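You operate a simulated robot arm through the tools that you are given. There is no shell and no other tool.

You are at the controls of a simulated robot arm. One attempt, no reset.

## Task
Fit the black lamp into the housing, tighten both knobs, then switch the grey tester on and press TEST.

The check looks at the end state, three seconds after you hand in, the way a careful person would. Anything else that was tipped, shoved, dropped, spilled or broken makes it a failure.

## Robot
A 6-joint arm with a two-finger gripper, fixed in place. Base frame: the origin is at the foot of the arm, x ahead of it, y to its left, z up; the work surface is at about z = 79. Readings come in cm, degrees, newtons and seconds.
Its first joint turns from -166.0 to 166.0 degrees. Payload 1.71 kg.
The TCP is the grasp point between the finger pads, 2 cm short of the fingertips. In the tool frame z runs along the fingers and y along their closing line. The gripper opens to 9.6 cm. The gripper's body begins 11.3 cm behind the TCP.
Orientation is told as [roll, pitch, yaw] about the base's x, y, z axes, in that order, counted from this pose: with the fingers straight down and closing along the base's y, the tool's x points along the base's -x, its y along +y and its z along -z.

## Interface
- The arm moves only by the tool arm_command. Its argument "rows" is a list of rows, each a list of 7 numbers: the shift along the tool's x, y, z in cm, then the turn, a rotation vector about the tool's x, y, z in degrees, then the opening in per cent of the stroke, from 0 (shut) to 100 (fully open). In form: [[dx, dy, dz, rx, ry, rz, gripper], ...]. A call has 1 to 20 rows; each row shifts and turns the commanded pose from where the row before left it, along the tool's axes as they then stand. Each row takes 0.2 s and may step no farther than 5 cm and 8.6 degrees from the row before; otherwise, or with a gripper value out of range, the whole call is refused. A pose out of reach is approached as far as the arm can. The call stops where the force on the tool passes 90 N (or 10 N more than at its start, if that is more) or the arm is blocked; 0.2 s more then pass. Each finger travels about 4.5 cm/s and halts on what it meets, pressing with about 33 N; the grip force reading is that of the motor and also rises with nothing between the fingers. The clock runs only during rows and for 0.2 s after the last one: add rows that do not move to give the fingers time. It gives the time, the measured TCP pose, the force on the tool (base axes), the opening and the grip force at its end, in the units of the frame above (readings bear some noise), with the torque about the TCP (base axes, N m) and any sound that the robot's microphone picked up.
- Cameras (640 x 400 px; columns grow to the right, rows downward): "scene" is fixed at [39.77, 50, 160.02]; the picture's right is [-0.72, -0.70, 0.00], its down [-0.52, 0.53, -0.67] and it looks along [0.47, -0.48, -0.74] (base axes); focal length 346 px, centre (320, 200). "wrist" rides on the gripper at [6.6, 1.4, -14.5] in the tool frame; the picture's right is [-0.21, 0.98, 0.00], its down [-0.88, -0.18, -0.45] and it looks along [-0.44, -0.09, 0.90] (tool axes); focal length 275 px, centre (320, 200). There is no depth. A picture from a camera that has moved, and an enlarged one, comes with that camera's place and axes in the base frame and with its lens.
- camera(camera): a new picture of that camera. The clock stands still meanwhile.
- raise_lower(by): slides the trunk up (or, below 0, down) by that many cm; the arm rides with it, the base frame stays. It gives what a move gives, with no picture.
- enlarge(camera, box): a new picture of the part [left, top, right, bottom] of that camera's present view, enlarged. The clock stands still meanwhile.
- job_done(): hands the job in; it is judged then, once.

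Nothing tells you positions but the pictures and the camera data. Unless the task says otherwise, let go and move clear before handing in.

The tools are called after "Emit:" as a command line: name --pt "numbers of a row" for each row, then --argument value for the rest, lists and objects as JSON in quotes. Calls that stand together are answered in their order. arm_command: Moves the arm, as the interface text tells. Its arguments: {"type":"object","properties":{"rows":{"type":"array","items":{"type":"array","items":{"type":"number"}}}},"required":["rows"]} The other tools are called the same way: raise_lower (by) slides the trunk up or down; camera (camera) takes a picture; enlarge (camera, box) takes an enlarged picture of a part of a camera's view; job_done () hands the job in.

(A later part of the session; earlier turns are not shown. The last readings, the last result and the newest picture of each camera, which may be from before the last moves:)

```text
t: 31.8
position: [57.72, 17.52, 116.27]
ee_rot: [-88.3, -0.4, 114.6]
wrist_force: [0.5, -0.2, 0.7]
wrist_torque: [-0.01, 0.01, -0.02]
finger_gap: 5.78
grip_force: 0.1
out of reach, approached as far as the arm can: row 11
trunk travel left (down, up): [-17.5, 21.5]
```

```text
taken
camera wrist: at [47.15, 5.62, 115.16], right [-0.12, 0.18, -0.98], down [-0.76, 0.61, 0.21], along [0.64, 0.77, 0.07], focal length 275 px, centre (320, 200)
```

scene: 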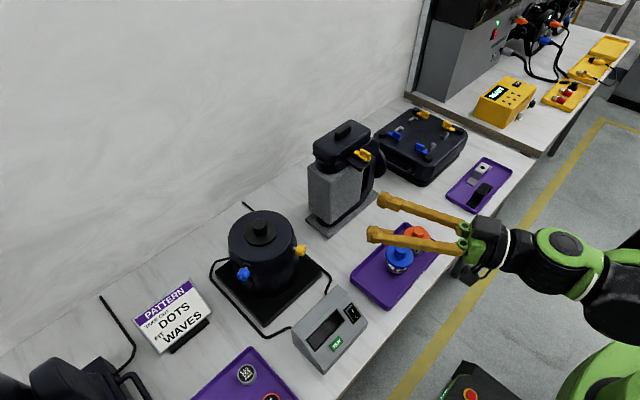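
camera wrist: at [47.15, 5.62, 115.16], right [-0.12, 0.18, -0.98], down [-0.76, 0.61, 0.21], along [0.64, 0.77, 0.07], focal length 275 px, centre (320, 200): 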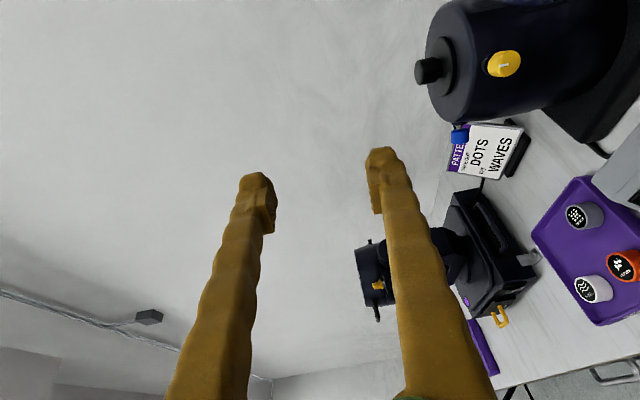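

The roll limit is near -88° here, so that is the start of the clockwise stroke. I'll back off a few degrees and go to a pre-approach point in front of the yellow knob.

Emit:
arm_command --pt "0 0 0 0 0 5 60" --pt "0.415 3.38 1.33 0 0 0 60" --pt "0.415 3.38 1.33 0 0 0 60" --pt "0.415 3.38 1.33 0 0 0 60" --pt "0.415 3.38 1.33 0 0 0 60" --pt "0.415 3.38 1.33 0 0 0 60" --pt "0.415 3.38 1.33 0 0 0 60" --pt "0 0 0 0 0 0 60" --pt "0 0 0 0 0 0 60"

Emit:
camera --camera "wrist"

Emit:
camera --camera "scene"

```text
t: 33.8
position: [67.29, 20.58, 100.31]
ee_rot: [-89.3, -5.7, 114.9]
wrist_force: [-0.8, -0.1, 0.5]
wrist_torque: [0.01, 0.03, 0.02]
finger_gap: 5.76
grip_force: 0.0
out of reach, approached as far as the arm can: row 6, 7
trunk travel left (down, up): [-17.5, 21.5]
```

```text
taken
camera wrist: at [56.88, 8.73, 98.41], right [-0.14, 0.27, -0.95], down [-0.76, 0.59, 0.28], along [0.63, 0.76, 0.12], focal length 275 px, centre (320, 200)
```

wrist: 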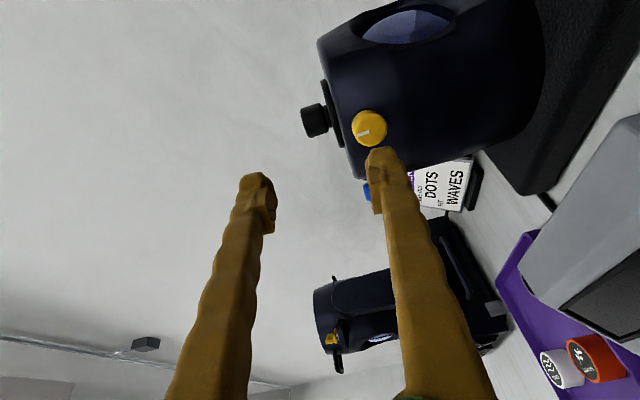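

```text
taken
```

scene: 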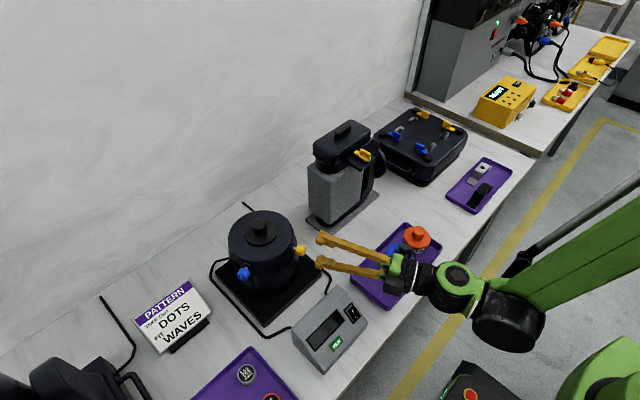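

The arm can't get that low with a horizontal tool at this trunk height. I'll raise the tool, then lower the trunk by 10 cm.

Emit:
arm_command --pt "0 -4 0 0 0 0 60" --pt "0 -4 0 0 0 0 60" --pt "0 -4 -1 0 0 0 60" --pt "0 0 0 0 0 0 60" --pt "0 0 0 0 0 0 60"

```text
t: 35.0
position: [66.84, 19.61, 112.42]
ee_rot: [-89.1, -5.6, 115.0]
wrist_force: [-0.1, -0.4, 0.1]
wrist_torque: [0.0, 0.02, 0.03]
finger_gap: 5.73
grip_force: 0.1
trunk travel left (down, up): [-17.5, 21.5]
```

Emit:
raise_lower --by -12

Emit:
camera --camera "scene"

Emit:
camera --camera "wrist"

```text
t: 36.5
position: [66.87, 19.63, 100.39]
ee_rot: [-89.2, -5.7, 114.9]
wrist_force: [-0.1, 0.4, -0.5]
wrist_torque: [0.01, 0.0, -0.02]
finger_gap: 5.76
grip_force: 0.1
trunk travel left (down, up): [-5.5, 33.5]
```

```text
taken
```

scene: 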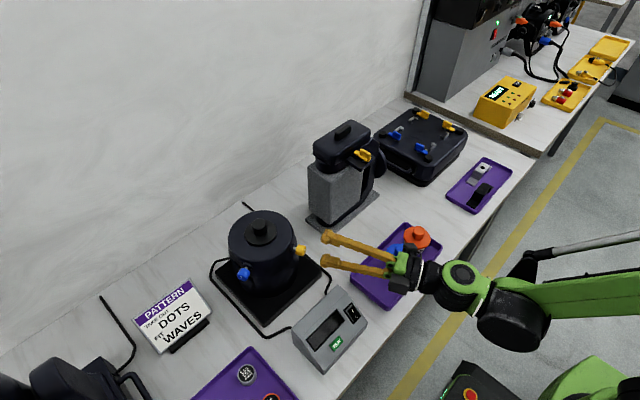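

```text
taken
camera wrist: at [56.32, 7.77, 98.46], right [-0.14, 0.27, -0.95], down [-0.76, 0.59, 0.27], along [0.63, 0.76, 0.12], focal length 275 px, centre (320, 200)
```

wrist: 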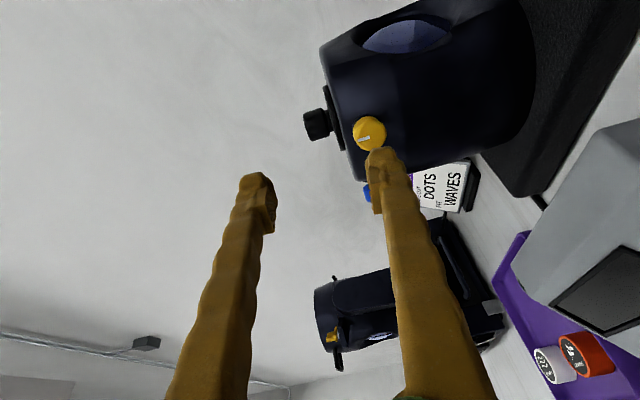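

Knob triangulates to (73.2, 21.95, 96.0) again. I'll line up with its axis at a stand-off.

Emit:
arm_command --pt "0.49 2.16 0 0 0 0 60" --pt "0.49 2.16 0 0 0 0 60" --pt "0 0 0 0 0 0 60" --pt "0 0 0 0 0 0 60"

Emit:
camera --camera "wrist"

Emit:
enlarge --camera "scene" --box '[260, 200, 420, 320]'

```text
t: 37.5
position: [67.22, 19.23, 96.02]
ee_rot: [-89.2, -5.4, 114.9]
wrist_force: [0.2, 0.6, -0.4]
wrist_torque: [0.02, 0.01, 0.02]
finger_gap: 5.75
grip_force: 0.1
trunk travel left (down, up): [-5.5, 33.5]
```

```text
taken
camera wrist: at [56.75, 7.44, 94.14], right [-0.14, 0.27, -0.95], down [-0.76, 0.59, 0.27], along [0.63, 0.76, 0.12], focal length 275 px, centre (320, 200)
```

wrist: 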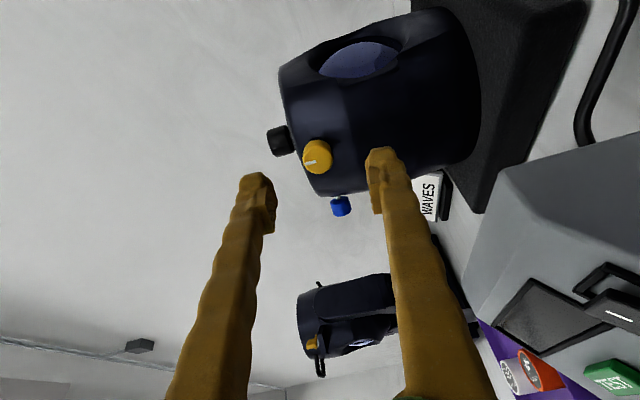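

```text
3.33 times, centred on (340, 260) of scene
camera zoom: at [39.77, 50.0, 160.02], right [-0.72, -0.7, 0.0], down [-0.52, 0.53, -0.67], along [0.47, -0.48, -0.74], focal length 1153 px, centre (253, 0)
```

zoom: 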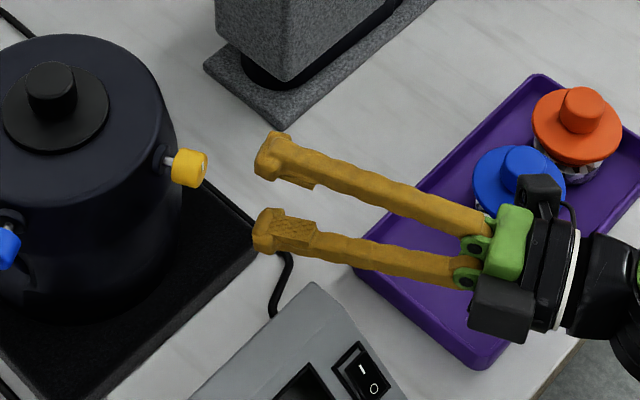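

The fingers are aligned with the yellow knob. Advancing along the tool axis.

Emit:
arm_command --pt "0 0 1.5 0 0 0 60" --pt "0 0 1.5 0 0 0 60" --pt "0 0 1.5 0 0 0 60" --pt "0 0 1.4 0 0 0 60" --pt "0 0 0 0 0 0 60" --pt "0 0 0 0 0 0 60"

Emit:
camera --camera "wrist"

Emit:
enlarge --camera "scene" --box '[260, 200, 400, 320]'

```text
t: 38.9
position: [72.56, 21.6, 96.03]
ee_rot: [-89.2, -5.5, 114.9]
wrist_force: [-0.3, -0.3, -0.8]
wrist_torque: [-0.02, 0.01, 0.02]
finger_gap: 5.75
grip_force: 0.1
trunk travel left (down, up): [-5.5, 33.5]
```

```text
taken
camera wrist: at [61.98, 9.83, 94.06], right [-0.14, 0.27, -0.95], down [-0.76, 0.59, 0.27], along [0.63, 0.76, 0.12], focal length 275 px, centre (320, 200)
```

wrist: 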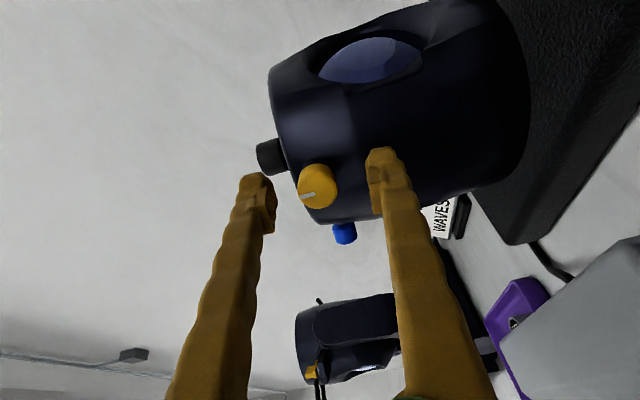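

```text
3.33 times, centred on (330, 260) of scene
camera zoom: at [39.77, 50.0, 160.02], right [-0.72, -0.7, 0.0], down [-0.52, 0.53, -0.67], along [0.47, -0.48, -0.74], focal length 1153 px, centre (287, 0)
```

zoom: 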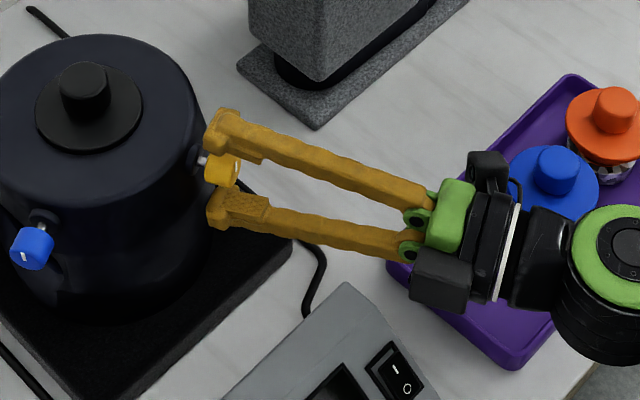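

The knob is centred between the fingers. Closing on it.

Emit:
arm_command --pt "0 0 0 0 0 0 45" --pt "0 0 0 0 0 0 35" --pt "0 0 0 0 0 0 25" --pt "0 0 0 0 0 0 10" --pt "0 0 0 0 0 0 0" --pt "0 0 0 0 0 0 0" --pt "0 0 0 0 0 0 0"

Emit:
enlarge --camera "wrist" --box '[230, 120, 410, 250]'

Emit:
enlarge --camera "scene" --box '[280, 220, 350, 280]'

```text
t: 40.5
position: [72.45, 21.7, 96.15]
ee_rot: [-89.3, -5.4, 114.9]
wrist_force: [8.6, 0.2, 34.2]
wrist_torque: [0.23, -0.37, -0.05]
finger_gap: 2.21
grip_force: 35.0
trunk travel left (down, up): [-5.5, 33.5]
```

```text
3.08 times, centred on (320, 185) of wrist
camera zoom: at [61.92, 9.8, 94.16], right [-0.14, 0.27, -0.95], down [-0.76, 0.59, 0.27], along [0.63, 0.76, 0.12], focal length 847 px, centre (320, 246)
```

zoom: 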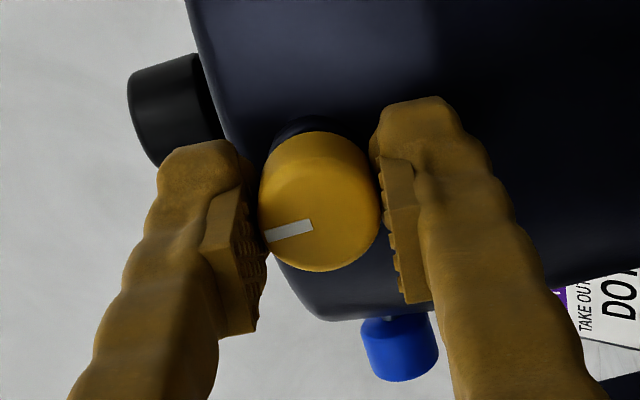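

```text
6.67 times, centred on (315, 250) of scene
camera zoom: at [39.77, 50.0, 160.02], right [-0.72, -0.7, 0.0], down [-0.52, 0.53, -0.67], along [0.47, -0.48, -0.74], focal length 2306 px, centre (353, -133)
```

zoom: 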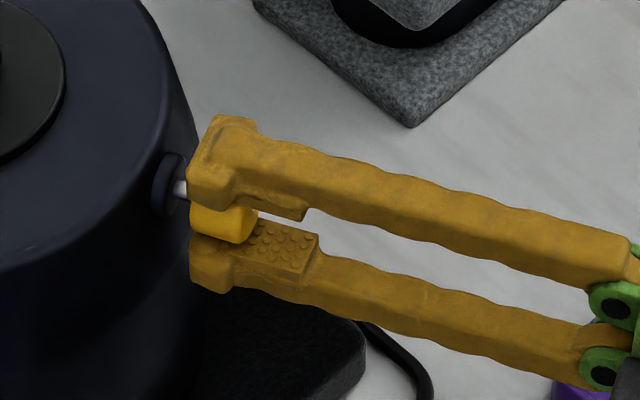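

Gripped, but the tool is pushed up ~34 N, so the knob centre is slightly higher; I'll raise the tool a little to relax.

Emit:
arm_command --pt "0 -0.15 0 0 0 0 0" --pt "0 -0.15 0 0 0 0 0" --pt "0 0 0 0 0 0 0"

```text
t: 41.3
position: [72.47, 21.69, 96.16]
ee_rot: [-89.2, -5.5, 114.9]
wrist_force: [-8.8, -2.1, -32.9]
wrist_torque: [-0.1, 0.44, 0.09]
finger_gap: 2.22
grip_force: 35.2
trunk travel left (down, up): [-5.5, 33.5]
```

Emit:
arm_command --pt "0 0.14 0 0 0 0 0" --pt "0 0 0 0 0 0 0" --pt "0 0 0 0 0 0 0"

```text
t: 42.1
position: [72.54, 21.64, 96.19]
ee_rot: [-89.2, -5.5, 114.8]
wrist_force: [-3.7, 3.3, -13.5]
wrist_torque: [0.01, 0.2, 0.08]
finger_gap: 2.19
grip_force: 35.3
trunk travel left (down, up): [-5.5, 33.5]
```

Small residual forces. Now turn clockwise a bit and watch the torque.

Emit:
arm_command --pt "0 0.05 0 0 0 0 0" --pt "0 0 0 0 0 7 0" --pt "0 0 0 0 0 7 0" --pt "0 0 0 0 0 7 0" --pt "0 0 0 0 0 0 0"

Emit:
enlarge --camera "wrist" --box '[230, 120, 410, 250]'

```text
t: 43.3
position: [72.46, 21.83, 96.15]
ee_rot: [-89.1, -25.8, 114.5]
wrist_force: [6.3, 16.2, -1.5]
wrist_torque: [0.02, -0.03, 0.18]
finger_gap: 2.2
grip_force: 34.6
trunk travel left (down, up): [-5.5, 33.5]
```

```text
3.08 times, centred on (320, 185) of wrist
camera zoom: at [61.46, 10.75, 92.14], right [-0.27, 0.55, -0.79], down [-0.7, 0.46, 0.55], along [0.67, 0.7, 0.26], focal length 847 px, centre (320, 246)
```

zoom: 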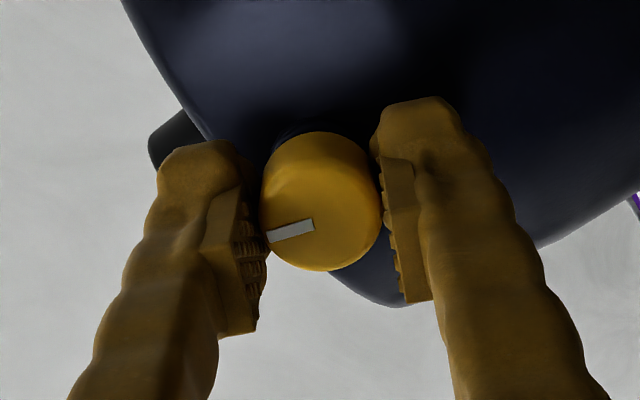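

The knob turns with the fingers at low torque. Continuing clockwise with a small sideways correction.

Emit:
arm_command --pt "-0.054 0.027 0 0 0 8 0" --pt "0 0 0 0 0 8 0" --pt "0 0 0 0 0 8 0" --pt "0 0 0 0 0 8 0" --pt "0 0 0 0 0 8 0" --pt "0 0 0 0 0 0 0"

Emit:
enlarge --camera "wrist" --box '[230, 120, 410, 250]'

Emit:
camera --camera "scene"

```text
t: 44.7
position: [72.3, 21.52, 96.09]
ee_rot: [-88.0, -65.9, 113.0]
wrist_force: [24.5, 4.6, 6.9]
wrist_torque: [0.0, -0.08, -0.11]
finger_gap: 2.17
grip_force: 35.0
trunk travel left (down, up): [-5.5, 33.5]
```

```text
3.08 times, centred on (320, 185) of wrist
camera zoom: at [59.69, 14.17, 89.6], right [-0.41, 0.89, -0.21], down [-0.47, -0.01, 0.88], along [0.78, 0.47, 0.42], focal length 847 px, centre (320, 246)
```

zoom: 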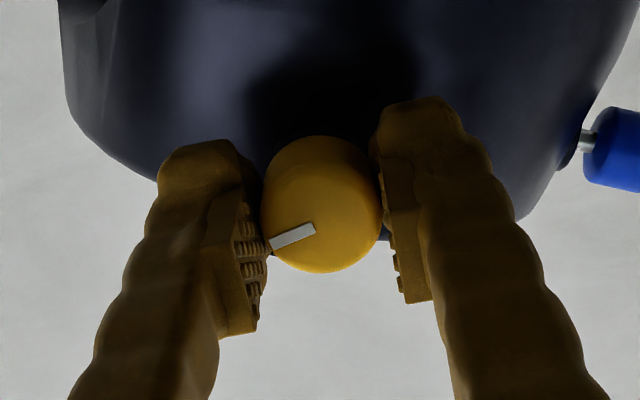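

```text
taken
```

scene: 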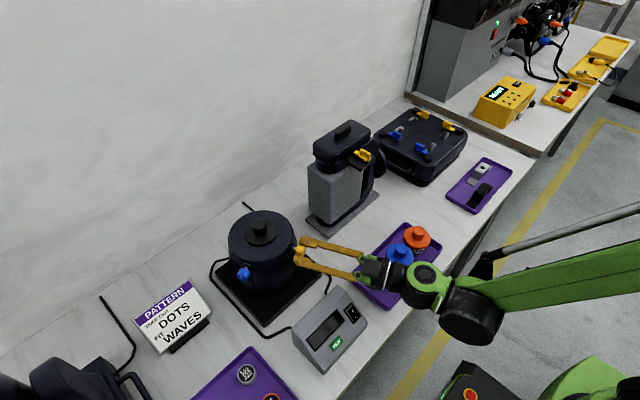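

The screw draws the tool inward as it turns (thread advance), so I'll follow it with a forward feed while turning.

Emit:
arm_command --pt "0 0 0.1 0 0 0 0" --pt "0 0 0.015 0 0 8 0" --pt "0 0 0.015 0 0 8 0" --pt "0 0 0.015 0 0 8 0" --pt "0 0 0.015 0 0 8 0" --pt "0 0 0 0 0 0 0"

Emit:
enlarge --camera "wrist" --box '[230, 120, 410, 250]'

```text
t: 46.1
position: [72.52, 21.65, 95.98]
ee_rot: [84.5, -82.0, -59.5]
wrist_force: [4.4, -5.4, 3.1]
wrist_torque: [0.03, 0.01, -0.09]
finger_gap: 2.14
grip_force: 35.0
trunk travel left (down, up): [-5.5, 33.5]
```

```text
3.08 times, centred on (320, 185) of wrist
camera zoom: at [58.22, 17.59, 89.83], right [-0.39, 0.85, 0.34], down [-0.26, -0.46, 0.85], along [0.88, 0.24, 0.41], focal length 847 px, centre (320, 246)
```

zoom: 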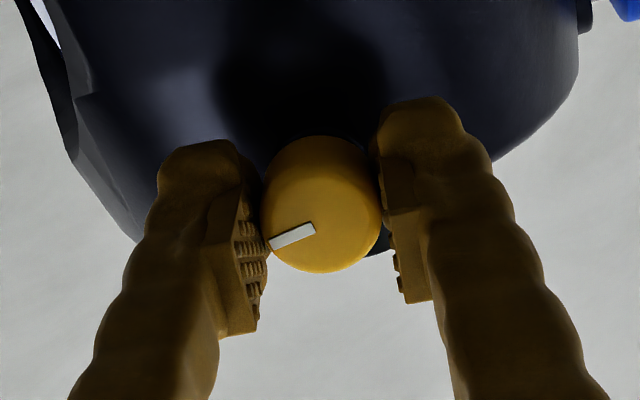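

Emit:
arm_command --pt "0 0 0.015 0 0 8 0" --pt "0 0 0.015 0 0 8 0" --pt "0 0 0.015 0 0 8 0" --pt "0 0 0.015 0 0 8 0" --pt "0 0 0.015 0 0 8 0" --pt "0 0 0.015 0 0 8 0" --pt "0 0 0 0 0 0 0"

Emit:
enlarge --camera "wrist" --box '[230, 120, 410, 250]'

```text
t: 47.7
position: [72.45, 21.63, 96.1]
ee_rot: [89.2, -34.2, -64.5]
wrist_force: [-1.2, 1.6, 7.2]
wrist_torque: [0.01, -0.06, 0.12]
finger_gap: 2.19
grip_force: 34.7
trunk travel left (down, up): [-5.5, 33.5]
```

```text
3.08 times, centred on (320, 185) of wrist
camera zoom: at [56.65, 21.25, 93.62], right [-0.15, 0.35, 0.93], down [-0.05, -0.94, 0.34], along [0.99, 0.01, 0.16], focal length 847 px, centre (320, 246)
```

zoom: 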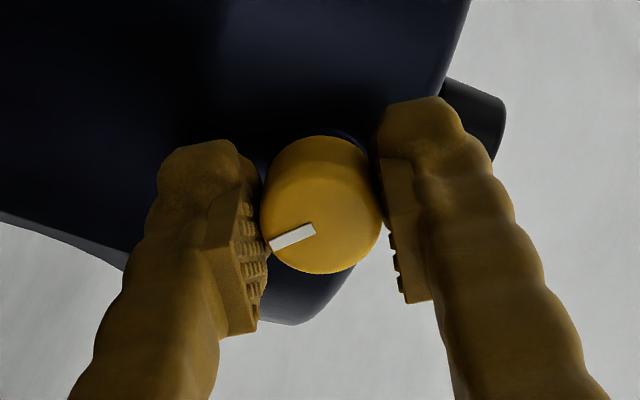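

About 140° turned with no resistance yet. Continuing.

Emit:
arm_command --pt "0 0 0.01 0 0 8 0" --pt "0 0 0.01 0 0 8 0" --pt "0 0 0.01 0 0 8 0" --pt "0 0 0.01 0 0 8 0" --pt "0 0 0.01 0 0 8 0" --pt "0 0 0.01 0 0 8 0" --pt "0 0 0 0 0 0 0"

Emit:
enlarge --camera "wrist" --box '[230, 120, 410, 250]'

Emit:
camera --camera "scene"

```text
t: 49.3
position: [72.51, 21.57, 96.04]
ee_rot: [89.3, 13.9, -65.2]
wrist_force: [5.7, 7.7, 42.0]
wrist_torque: [0.19, -0.46, 0.03]
finger_gap: 2.18
grip_force: 34.9
trunk travel left (down, up): [-5.5, 33.5]
```

```text
3.08 times, centred on (320, 185) of wrist
camera zoom: at [56.8, 21.15, 99.1], right [0.19, -0.39, 0.9], down [-0.07, -0.92, -0.38], along [0.98, 0.01, -0.2], focal length 847 px, centre (320, 246)
```

zoom: 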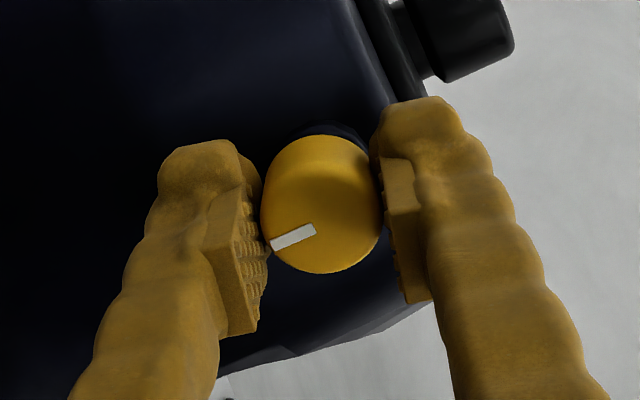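

```text
taken
```

scene: 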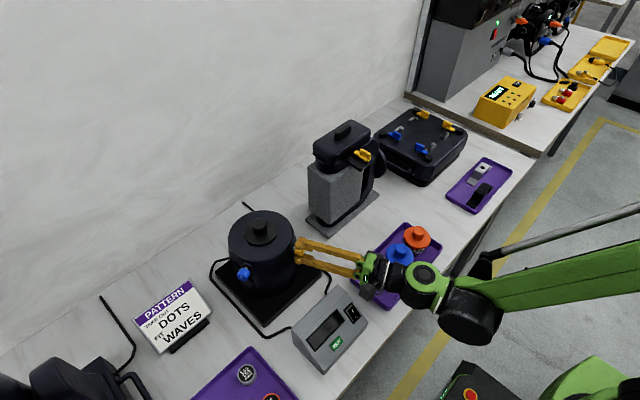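

Emit:
arm_command --pt "0.04 0.17 0 0 0 0 0" --pt "0 0 0.01 0 0 8 0" --pt "0 0 0.01 0 0 8 0" --pt "0 0 0.01 0 0 8 0" --pt "0 0 0.01 0 0 8 0" --pt "0 0 0.01 0 0 8 0" --pt "0 0 0.01 0 0 8 0" --pt "0 0 0 0 0 0 0"

Emit:
enlarge --camera "wrist" --box '[230, 120, 410, 250]'

```text
t: 51.1
position: [72.54, 21.61, 96.15]
ee_rot: [88.4, 61.9, -66.4]
wrist_force: [4.0, 3.9, 17.9]
wrist_torque: [0.08, -0.23, 0.0]
finger_gap: 2.18
grip_force: 34.7
trunk travel left (down, up): [-5.5, 33.5]
```

```text
3.08 times, centred on (320, 185) of wrist
camera zoom: at [58.69, 17.39, 102.69], right [0.41, -0.87, 0.28], down [-0.31, -0.42, -0.85], along [0.86, 0.26, -0.44], focal length 847 px, centre (320, 246)
```

zoom: 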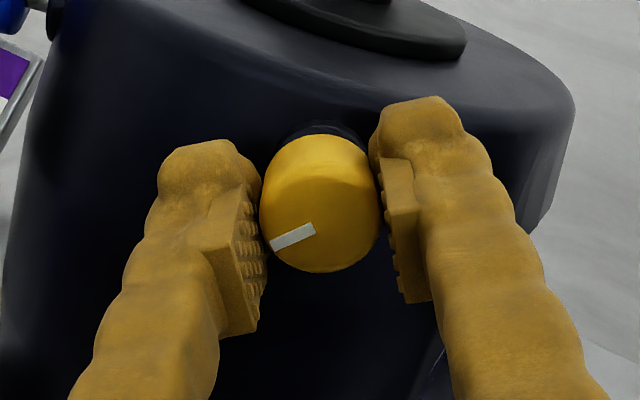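

Emit:
arm_command --pt "0.05 0.04 0 0 0 8 0" --pt "0 0 0.01 0 0 8 0" --pt "0 0 0.01 0 0 8 0" --pt "0 0 0.01 0 0 8 0" --pt "0 0 0.01 0 0 8 0" --pt "0 0 0.01 0 0 8 0" --pt "0 0 0 0 0 0 0"

Emit:
enlarge --camera "wrist" --box '[230, 120, 410, 250]'

Emit:
enlarge --camera "scene" --box '[280, 220, 350, 280]'

```text
t: 52.7
position: [72.76, 21.73, 96.14]
ee_rot: [-87.6, 70.0, 117.2]
wrist_force: [-2.0, -6.8, -21.2]
wrist_torque: [-0.1, 0.21, -0.08]
finger_gap: 2.2
grip_force: 35.0
trunk travel left (down, up): [-5.5, 33.5]
```

```text
3.08 times, centred on (320, 185) of wrist
camera zoom: at [61.1, 12.5, 101.99], right [0.35, -0.77, -0.53], down [-0.61, 0.24, -0.76], along [0.71, 0.59, -0.39], focal length 847 px, centre (320, 246)
```

zoom: 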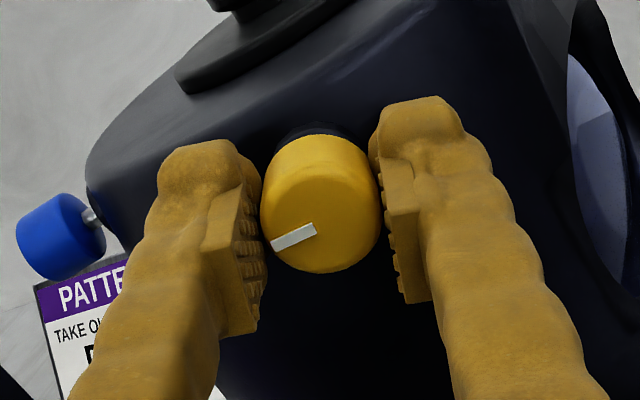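

```text
6.67 times, centred on (315, 250) of scene
camera zoom: at [39.77, 50.0, 160.02], right [-0.72, -0.7, 0.0], down [-0.52, 0.53, -0.67], along [0.47, -0.48, -0.74], focal length 2306 px, centre (353, -133)
```

zoom: 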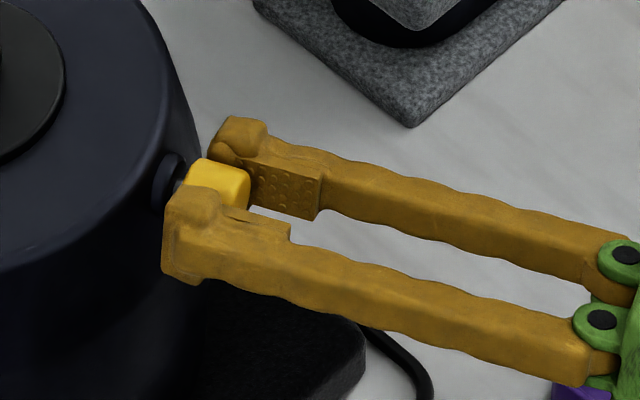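

Roughly 285° turned and still free, with the knob creeping inward. Continuing.

Emit:
arm_command --pt "-0.08 0.03 0 0 0 0 0" --pt "0 0 0.01 0 0 8 0" --pt "0 0 0.01 0 0 8 0" --pt "0 0 0.01 0 0 8 0" --pt "0 0 0.01 0 0 8 0" --pt "0 0 0.01 0 0 8 0" --pt "0 0 0 0 0 0 0"

Emit:
enlarge --camera "wrist" --box '[230, 120, 410, 250]'

```text
t: 54.3
position: [72.71, 21.67, 96.12]
ee_rot: [-89.1, 30.1, 115.4]
wrist_force: [0.1, -16.6, -15.7]
wrist_torque: [-0.07, 0.14, -0.31]
finger_gap: 2.16
grip_force: 34.9
trunk travel left (down, up): [-5.5, 33.5]
```

```text
3.08 times, centred on (320, 185) of wrist
camera zoom: at [62.33, 9.91, 98.35], right [0.12, -0.29, -0.95], down [-0.77, 0.58, -0.27], along [0.63, 0.76, -0.15], focal length 847 px, centre (320, 246)
```

zoom: 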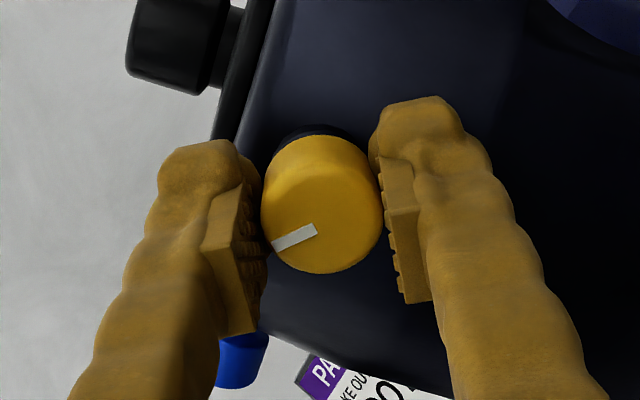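

Emit:
arm_command --pt "0.02 0.08 -0.02 0 0 0 0" --pt "0 0 0.01 0 0 8 0" --pt "0 0 0.01 0 0 8 0" --pt "0 0 0.01 0 0 6 0" --pt "0 0 0 0 0 0 0"

Emit:
enlarge --camera "wrist" --box '[230, 120, 410, 250]'

Emit:
enlarge --camera "scene" --box '[280, 220, 350, 280]'

```text
t: 55.5
position: [72.79, 21.65, 96.18]
ee_rot: [-89.7, 8.3, 114.9]
wrist_force: [7.8, -12.6, -1.2]
wrist_torque: [0.01, 0.01, -0.3]
finger_gap: 2.16
grip_force: 35.5
trunk travel left (down, up): [-5.5, 33.5]
```

```text
3.08 times, centred on (320, 185) of wrist
camera zoom: at [62.43, 9.59, 95.66], right [-0.03, 0.06, -1.0], down [-0.78, 0.62, 0.06], along [0.63, 0.78, 0.02], focal length 847 px, centre (320, 246)
```

zoom: 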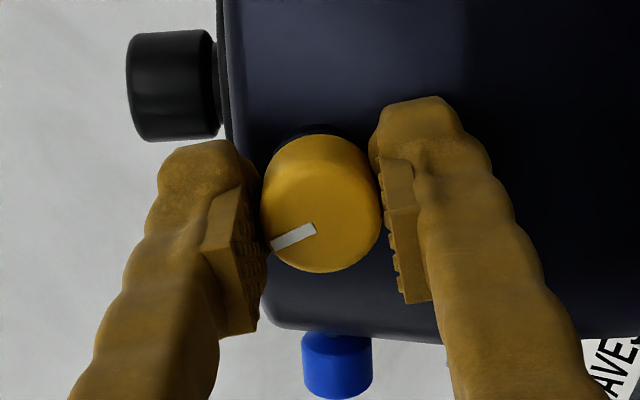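

```text
6.67 times, centred on (315, 250) of scene
camera zoom: at [39.77, 50.0, 160.02], right [-0.72, -0.7, 0.0], down [-0.52, 0.53, -0.67], along [0.47, -0.48, -0.74], focal length 2306 px, centre (353, -133)
```

zoom: 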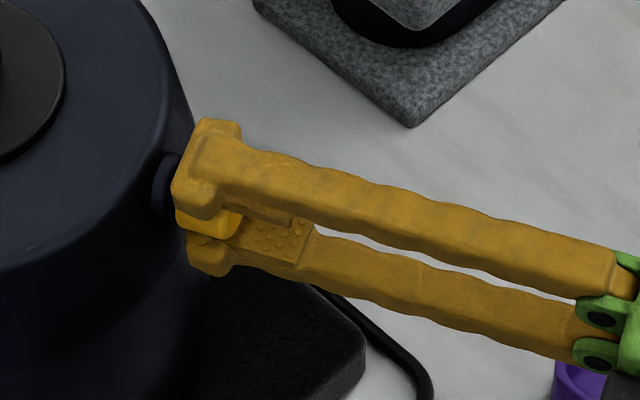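

About 347° in total so far and the knob has advanced ~0.5 cm, still no tightening torque. I'll release, back off a little, unwind the wrist and regrip.

Emit:
arm_command --pt "0 0 0 0 0 0 30" --pt "0 0 0 0 0 0 45" --pt "0 0 0 0 0 0 50" --pt "0 0 -1 0 0 0 50" --pt "0 0 -1 0 0 0 50" --pt "0 0 0 0 0 -8.5 50" --pt "0 0 0 0 0 -8.5 50" --pt "0 0 0 0 0 -8.5 50" --pt "0 0 0 0 0 -8.5 50" --pt "0 0 0 0 0 -8.5 50" --pt "0 0 0 0 0 -8.5 50" --pt "0 0 0 0 0 -8.5 50" --pt "0 0 0 0 0 -8.5 50" --pt "0 0 0 0 0 -8.5 50" --pt "0 0 0 0 0 -8.5 50" --pt "0 0 0 0 0 -8.5 50" --pt "0 0 0 0 0 -8.5 50" --pt "0 0 0 0 0 -8.5 50" --pt "0 0 0 0 0 -8.5 50" --pt "0 0 0 0 0 -8.5 50"

Emit:
enlarge --camera "scene" --box '[280, 220, 350, 280]'

```text
t: 59.7
position: [70.91, 20.85, 96.11]
ee_rot: [88.9, 44.2, -65.8]
wrist_force: [-0.3, -0.1, -0.4]
wrist_torque: [0.05, 0.02, -0.03]
finger_gap: 4.78
grip_force: 0.0
trunk travel left (down, up): [-5.5, 33.5]
```

```text
6.67 times, centred on (315, 250) of scene
camera zoom: at [39.77, 50.0, 160.02], right [-0.72, -0.7, 0.0], down [-0.52, 0.53, -0.67], along [0.47, -0.48, -0.74], focal length 2306 px, centre (353, -133)
```

zoom: 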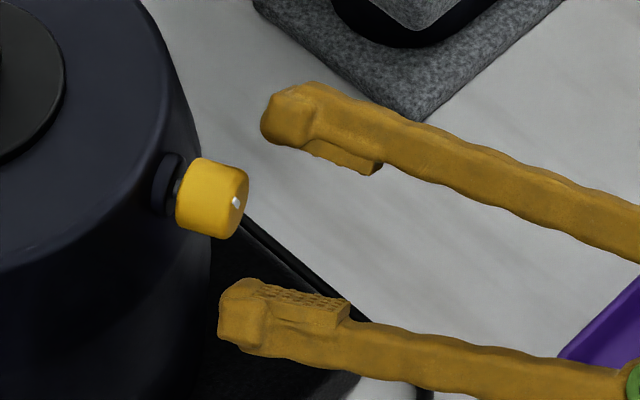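

The knob is now close to the collar with a small gap left. Unwinding further.

Emit:
arm_command --pt "0 0 0 0 0 -8.5 50" --pt "0 0 0 0 0 -8.5 50" --pt "0 0 0 0 0 -8.5 50" --pt "0 0 0 0 0 -8.5 50" --pt "0 0 0 0 0 -8.5 50" --pt "0 0 0 0 0 -8.5 50" --pt "0 0 0 0 0 -8.5 50" --pt "0 0 0 0 0 -8.5 50" --pt "0 0 0 0 0 -8.5 50" --pt "0 0 0 0 0 -8.5 50" --pt "0 0 0 0 0 -8.5 50" --pt "0 0 0 0 0 -8.5 50" --pt "0 0 0 0 0 -8.5 50" --pt "0 0 0 0 0 -8.5 50" --pt "0 0 0 0 0 -8.5 50" --pt "0 0 0 0 0 -8.5 50" --pt "0 0 0 0 0 -8.5 50" --pt "0 0 0 0 0 -8.5 50" --pt "0 0 0 0 0 0 50" --pt "0 0 0 0 0 0 50"

Emit:
enlarge --camera "wrist" --box '[230, 100, 410, 250]'

Emit:
enlarge --camera "scene" --box '[280, 220, 350, 280]'

```text
t: 63.9
position: [71.03, 20.77, 96.24]
ee_rot: [-87.6, -71.4, 112.8]
wrist_force: [0.2, -0.9, 0.2]
wrist_torque: [-0.01, 0.0, 0.01]
finger_gap: 4.79
grip_force: 0.1
trunk travel left (down, up): [-5.5, 33.5]
```

```text
2.67 times, centred on (320, 175) of wrist
camera zoom: at [58.08, 14.05, 89.67], right [-0.42, 0.9, -0.12], down [-0.44, -0.09, 0.9], along [0.79, 0.43, 0.43], focal length 734 px, centre (320, 267)
```

zoom: 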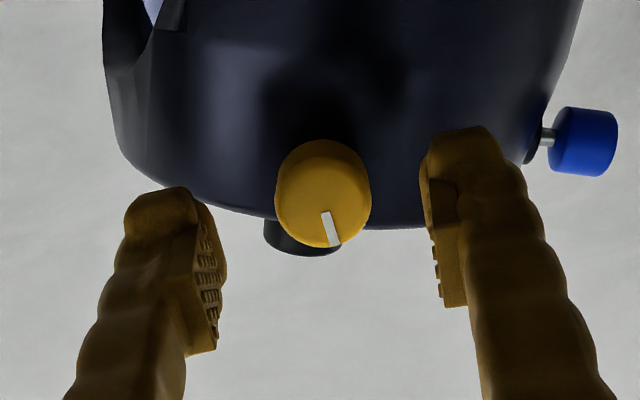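

```text
6.67 times, centred on (315, 250) of scene
camera zoom: at [39.77, 50.0, 160.02], right [-0.72, -0.7, 0.0], down [-0.52, 0.53, -0.67], along [0.47, -0.48, -0.74], focal length 2306 px, centre (353, -133)
```

zoom: 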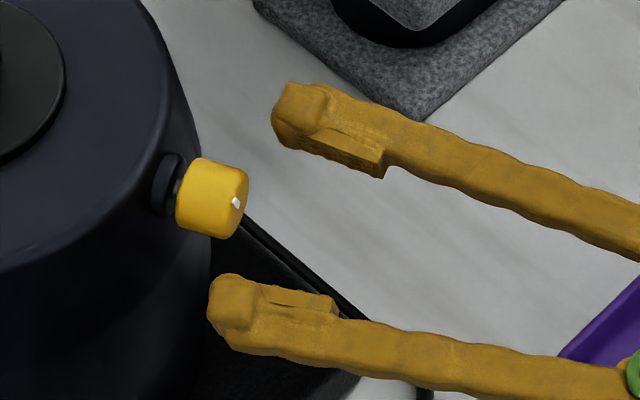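

Gripping again from this roll angle (about -19°), slightly further back on the knob.

Emit:
arm_command --pt "-0.03 0.1 0.8 0 0 0 50" --pt "0 0 0.9 0 0 0 50" --pt "0 0 0 0 0 0 50" --pt "0 0 0 0 0 0 35" --pt "0 0 0 0 0 0 20" --pt "0 0 0 0 0 0 0" --pt "0 0 0 0 0 0 0" --pt "0 0 0 0 0 0 0" --pt "0 0 0 0 0 0 0"

Emit:
enlarge --camera "wrist" --box '[230, 120, 410, 250]'

Emit:
enlarge --camera "scene" --box '[280, 220, 350, 280]'

```text
t: 65.9
position: [72.49, 21.59, 96.22]
ee_rot: [-87.5, -71.3, 112.7]
wrist_force: [5.5, -6.7, 5.4]
wrist_torque: [-0.03, -0.07, -0.13]
finger_gap: 2.21
grip_force: 34.8
trunk travel left (down, up): [-5.5, 33.5]
```

```text
3.08 times, centred on (320, 185) of wrist
camera zoom: at [59.56, 14.87, 89.65], right [-0.42, 0.9, -0.12], down [-0.44, -0.09, 0.9], along [0.8, 0.43, 0.43], focal length 847 px, centre (320, 246)
```

zoom: 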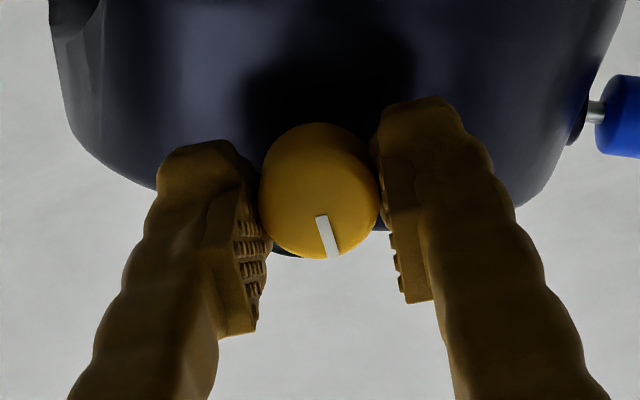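

```text
6.67 times, centred on (315, 250) of scene
camera zoom: at [39.77, 50.0, 160.02], right [-0.72, -0.7, 0.0], down [-0.52, 0.53, -0.67], along [0.47, -0.48, -0.74], focal length 2306 px, centre (353, -133)
```

zoom: 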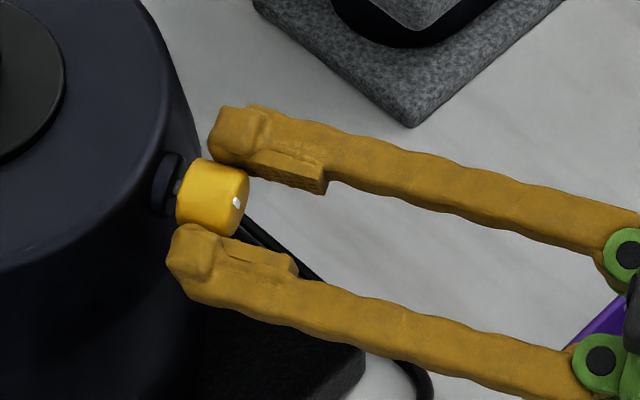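

Gripped with little side load. Turn clockwise again with feed, watching the torque.

Emit:
arm_command --pt "0 0 0.01 0 0 8 0" --pt "0 0 0.012 0 0 8 0" --pt "0 0 0.012 0 0 8 0" --pt "0 0 0.012 0 0 8 0" --pt "0 0 0.012 0 0 8 0" --pt "0 0 0.012 0 0 8 0" --pt "0 0 0 0 0 0 0"

Emit:
enlarge --camera "wrist" --box '[230, 120, 410, 250]'

```text
t: 67.5
position: [72.49, 21.61, 96.11]
ee_rot: [88.4, -60.5, -63.7]
wrist_force: [3.5, -12.0, -4.8]
wrist_torque: [-0.11, -0.03, -0.18]
finger_gap: 2.24
grip_force: 34.9
trunk travel left (down, up): [-5.5, 33.5]
```

```text
3.08 times, centred on (320, 185) of wrist
camera zoom: at [57.4, 19.56, 91.22], right [-0.31, 0.68, 0.66], down [-0.15, -0.72, 0.68], along [0.94, 0.11, 0.32], focal length 847 px, centre (320, 246)
```

zoom: 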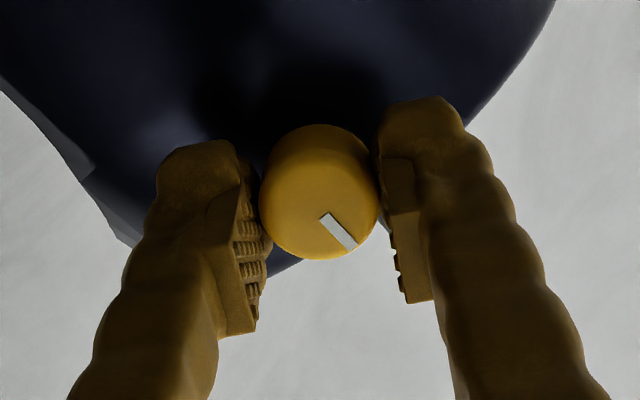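

The mark lags the fingers by ~30°, so resistance is building up. I'll turn a bit more to see if it has stopped.

Emit:
arm_command --pt "0 0 0 0 0 8 0" --pt "0 0 0 0 0 8 0" --pt "0 0 0 0 0 8 0"

Emit:
enlarge --camera "wrist" --box '[230, 120, 410, 250]'

Emit:
enlarge --camera "scene" --box '[280, 220, 350, 280]'

```text
t: 68.3
position: [72.62, 21.6, 96.15]
ee_rot: [89.0, -36.6, -64.4]
wrist_force: [3.3, -1.7, -1.7]
wrist_torque: [-0.34, -0.07, 0.07]
finger_gap: 2.2
grip_force: 35.1
trunk travel left (down, up): [-5.5, 33.5]
```

```text
3.08 times, centred on (320, 185) of wrist
camera zoom: at [56.69, 21.05, 93.42], right [-0.17, 0.38, 0.91], down [-0.05, -0.92, 0.38], along [0.98, 0.01, 0.17], focal length 847 px, centre (320, 246)
```

zoom: 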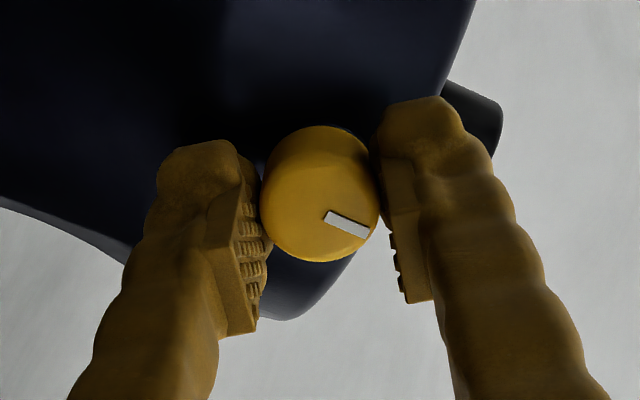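

```text
6.67 times, centred on (315, 250) of scene
camera zoom: at [39.77, 50.0, 160.02], right [-0.72, -0.7, 0.0], down [-0.52, 0.53, -0.67], along [0.47, -0.48, -0.74], focal length 2306 px, centre (353, -133)
```

zoom: 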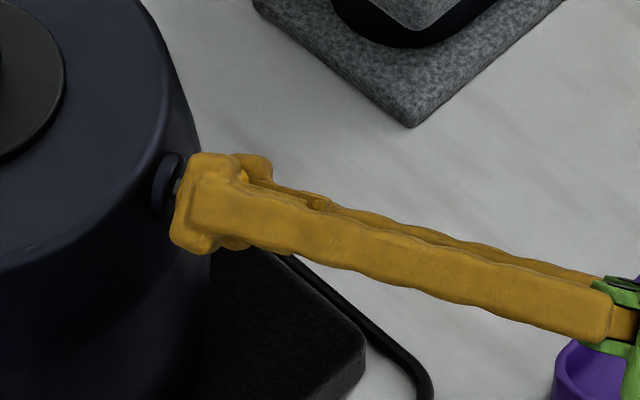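

Emit:
arm_command --pt "0 0 0 0 0 8 0" --pt "0 0 0 0 0 8 0" --pt "0 0 0 0 0 8 0"

Emit:
enlarge --camera "wrist" --box '[230, 120, 410, 250]'

```text
t: 69.1
position: [72.49, 21.64, 96.18]
ee_rot: [89.1, -12.5, -64.9]
wrist_force: [-1.0, -6.9, -8.2]
wrist_torque: [-0.36, -0.07, -0.09]
finger_gap: 2.19
grip_force: 35.0
trunk travel left (down, up): [-5.5, 33.5]
```

```text
3.08 times, centred on (320, 185) of wrist
camera zoom: at [56.49, 21.71, 96.13], right [0.01, 0.02, 1.0], down [-0.03, -1.0, 0.02], along [1.0, -0.03, -0.01], focal length 847 px, centre (320, 246)
```

zoom: 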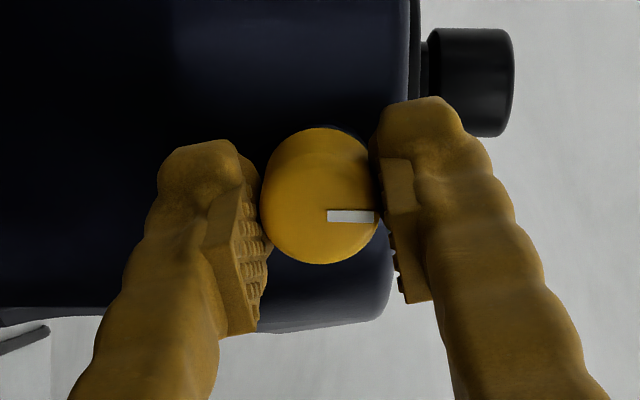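

The knob now stays still while the fingers slip around it at ~0.36 Nm; it's at its stop with the mark pointing up. I'll release yellow, back straight off, and rise.

Emit:
arm_command --pt "0 0 0 0 0 0 30" --pt "0 0 0 0 0 0 50" --pt "0 0 0 0 0 0 60" --pt "0 0 -2 0 0 0 60" --pt "0 0 -3 0 0 0 60" --pt "0 0 -4 0 0 0 60" --pt "-0.9 3.9 0 0 0 0 60" --pt "-0.9 3.9 0 0 0 0 60" --pt "-0.9 3.9 0 0 0 0 60" --pt "-0.9 3.9 0 0 0 0 60" --pt "0 0 0 0 0 0 60"

Emit:
enlarge --camera "scene" --box '[200, 190, 340, 320]'

Emit:
camera --camera "scene"

```text
t: 71.5
position: [64.42, 17.71, 112.17]
ee_rot: [89.2, -12.6, -64.9]
wrist_force: [-0.2, -0.6, -0.8]
wrist_torque: [-0.01, -0.02, -0.01]
finger_gap: 5.76
grip_force: 0.0
trunk travel left (down, up): [-5.5, 33.5]
```

```text
3.08 times, centred on (270, 255) of scene
camera zoom: at [39.77, 50.0, 160.02], right [-0.72, -0.7, 0.0], down [-0.52, 0.53, -0.67], along [0.47, -0.48, -0.74], focal length 1064 px, centre (474, 31)
```

zoom: 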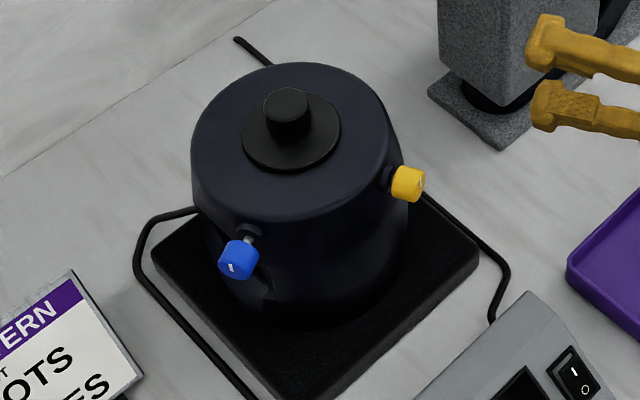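

```text
taken
```

scene: 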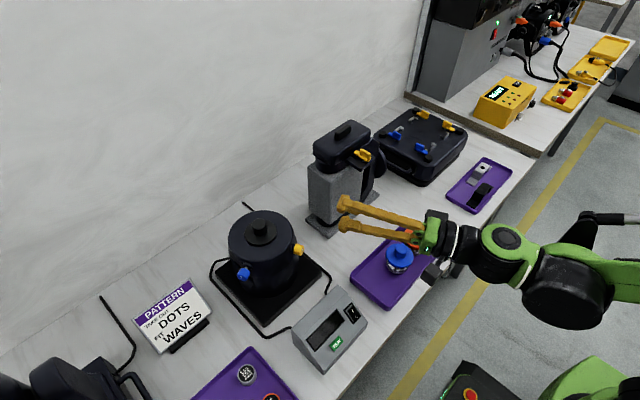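

Yellow is snug and the lamp is still seated. Now I'll move left at height and swing the tool around to face the blue knob, checking reachability.

Emit:
arm_command --pt "3.23 0.745 2.1 0 0 0 60" --pt "3.23 0.745 2.1 0 0 0 60" --pt "3.23 0.745 2.1 0 0 0 60" --pt "3.23 0.745 2.1 0 0 0 60" --pt "3.23 0.745 2.1 0 0 0 60" --pt "3.23 0.745 2.1 0 0 0 60" --pt "3.23 0.745 2.1 0 0 0 60" --pt "0 0 0 1.76 -7.8 0 60" --pt "0 0 0 1.76 -7.8 0 60" --pt "0 0 0 1.76 -7.8 0 60" --pt "0 0 0 1.76 -7.8 0 60" --pt "0 0 0 1.76 -7.8 0 60" --pt "0 0 0 0 0 0 60"

Emit:
camera --camera "scene"

Emit:
camera --camera "wrist"

```text
t: 74.3
position: [67.27, 41.19, 111.65]
ee_rot: [89.4, -13.1, -104.8]
wrist_force: [-0.5, -0.4, 0.3]
wrist_torque: [-0.01, 0.03, 0.02]
finger_gap: 5.77
grip_force: 0.1
out of reach, approached as far as the arm can: row 3, 4, 5
trunk travel left (down, up): [-5.5, 33.5]
```

```text
taken
```

scene: 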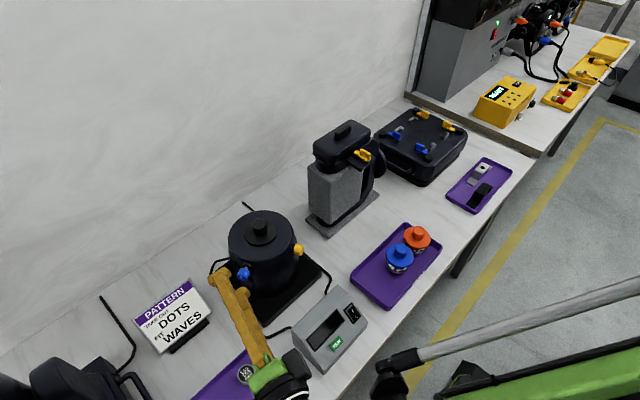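

```text
taken
camera wrist: at [55.0, 51.56, 111.54], right [0.01, 0.02, 1.0], down [-0.66, -0.75, 0.02], along [0.75, -0.66, 0.0], focal length 275 px, centre (320, 200)
```

wrist: 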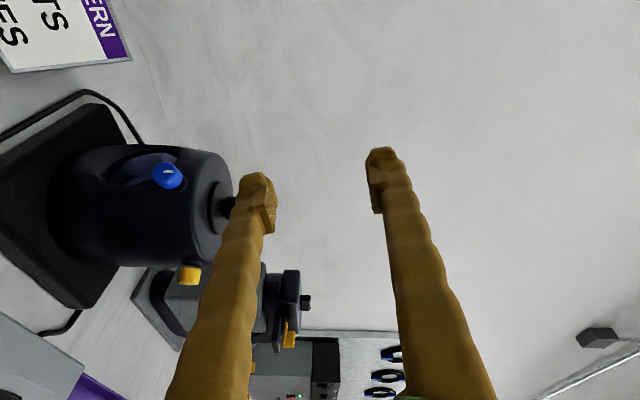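

Emit:
arm_command --pt "0 0 0 1.76 -7.8 0 60" --pt "0 0 0 1.76 -7.8 0 60" --pt "0 0 0 1.76 -7.8 0 60" --pt "0 0 0 1.76 -7.8 0 60" --pt "0 0 0 1.76 -7.8 0 60" --pt "0 0 0 1.76 -7.8 0 60" --pt "0 0 0 0 0 0 60" --pt "0 0 0 0 0 0 60"

Emit:
camera --camera "scene"

Emit:
camera --camera "wrist"

```text
t: 76.1
position: [67.36, 41.25, 111.66]
ee_rot: [90.0, -13.4, -153.1]
wrist_force: [-0.2, 0.2, -0.3]
wrist_torque: [0.01, 0.01, -0.04]
finger_gap: 5.75
grip_force: 0.0
trunk travel left (down, up): [-5.5, 33.5]
```

```text
taken
```

scene: 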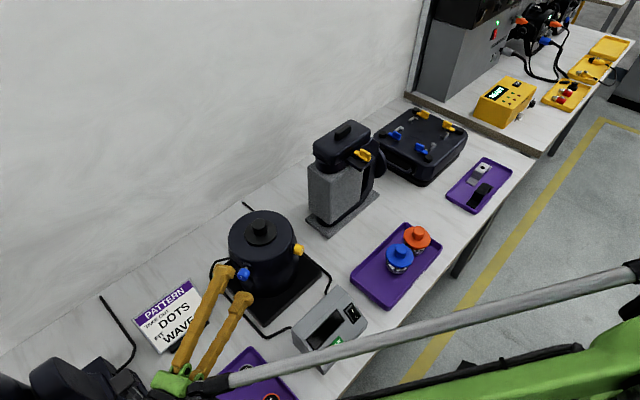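

```text
taken
camera wrist: at [66.81, 57.25, 111.35], right [0.02, 0.01, 1.0], down [-1.0, -0.01, 0.02], along [0.01, -1.0, 0.01], focal length 275 px, centre (320, 200)
```

wrist: 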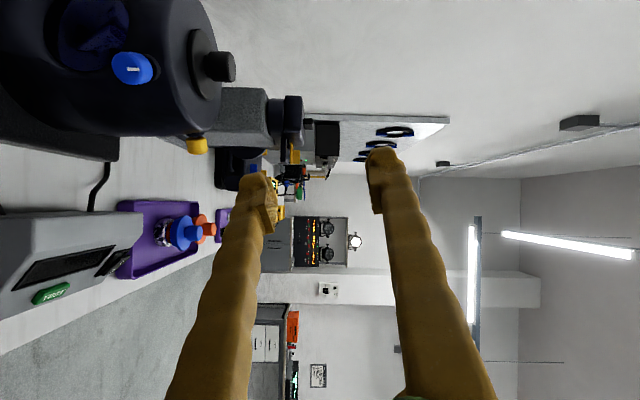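

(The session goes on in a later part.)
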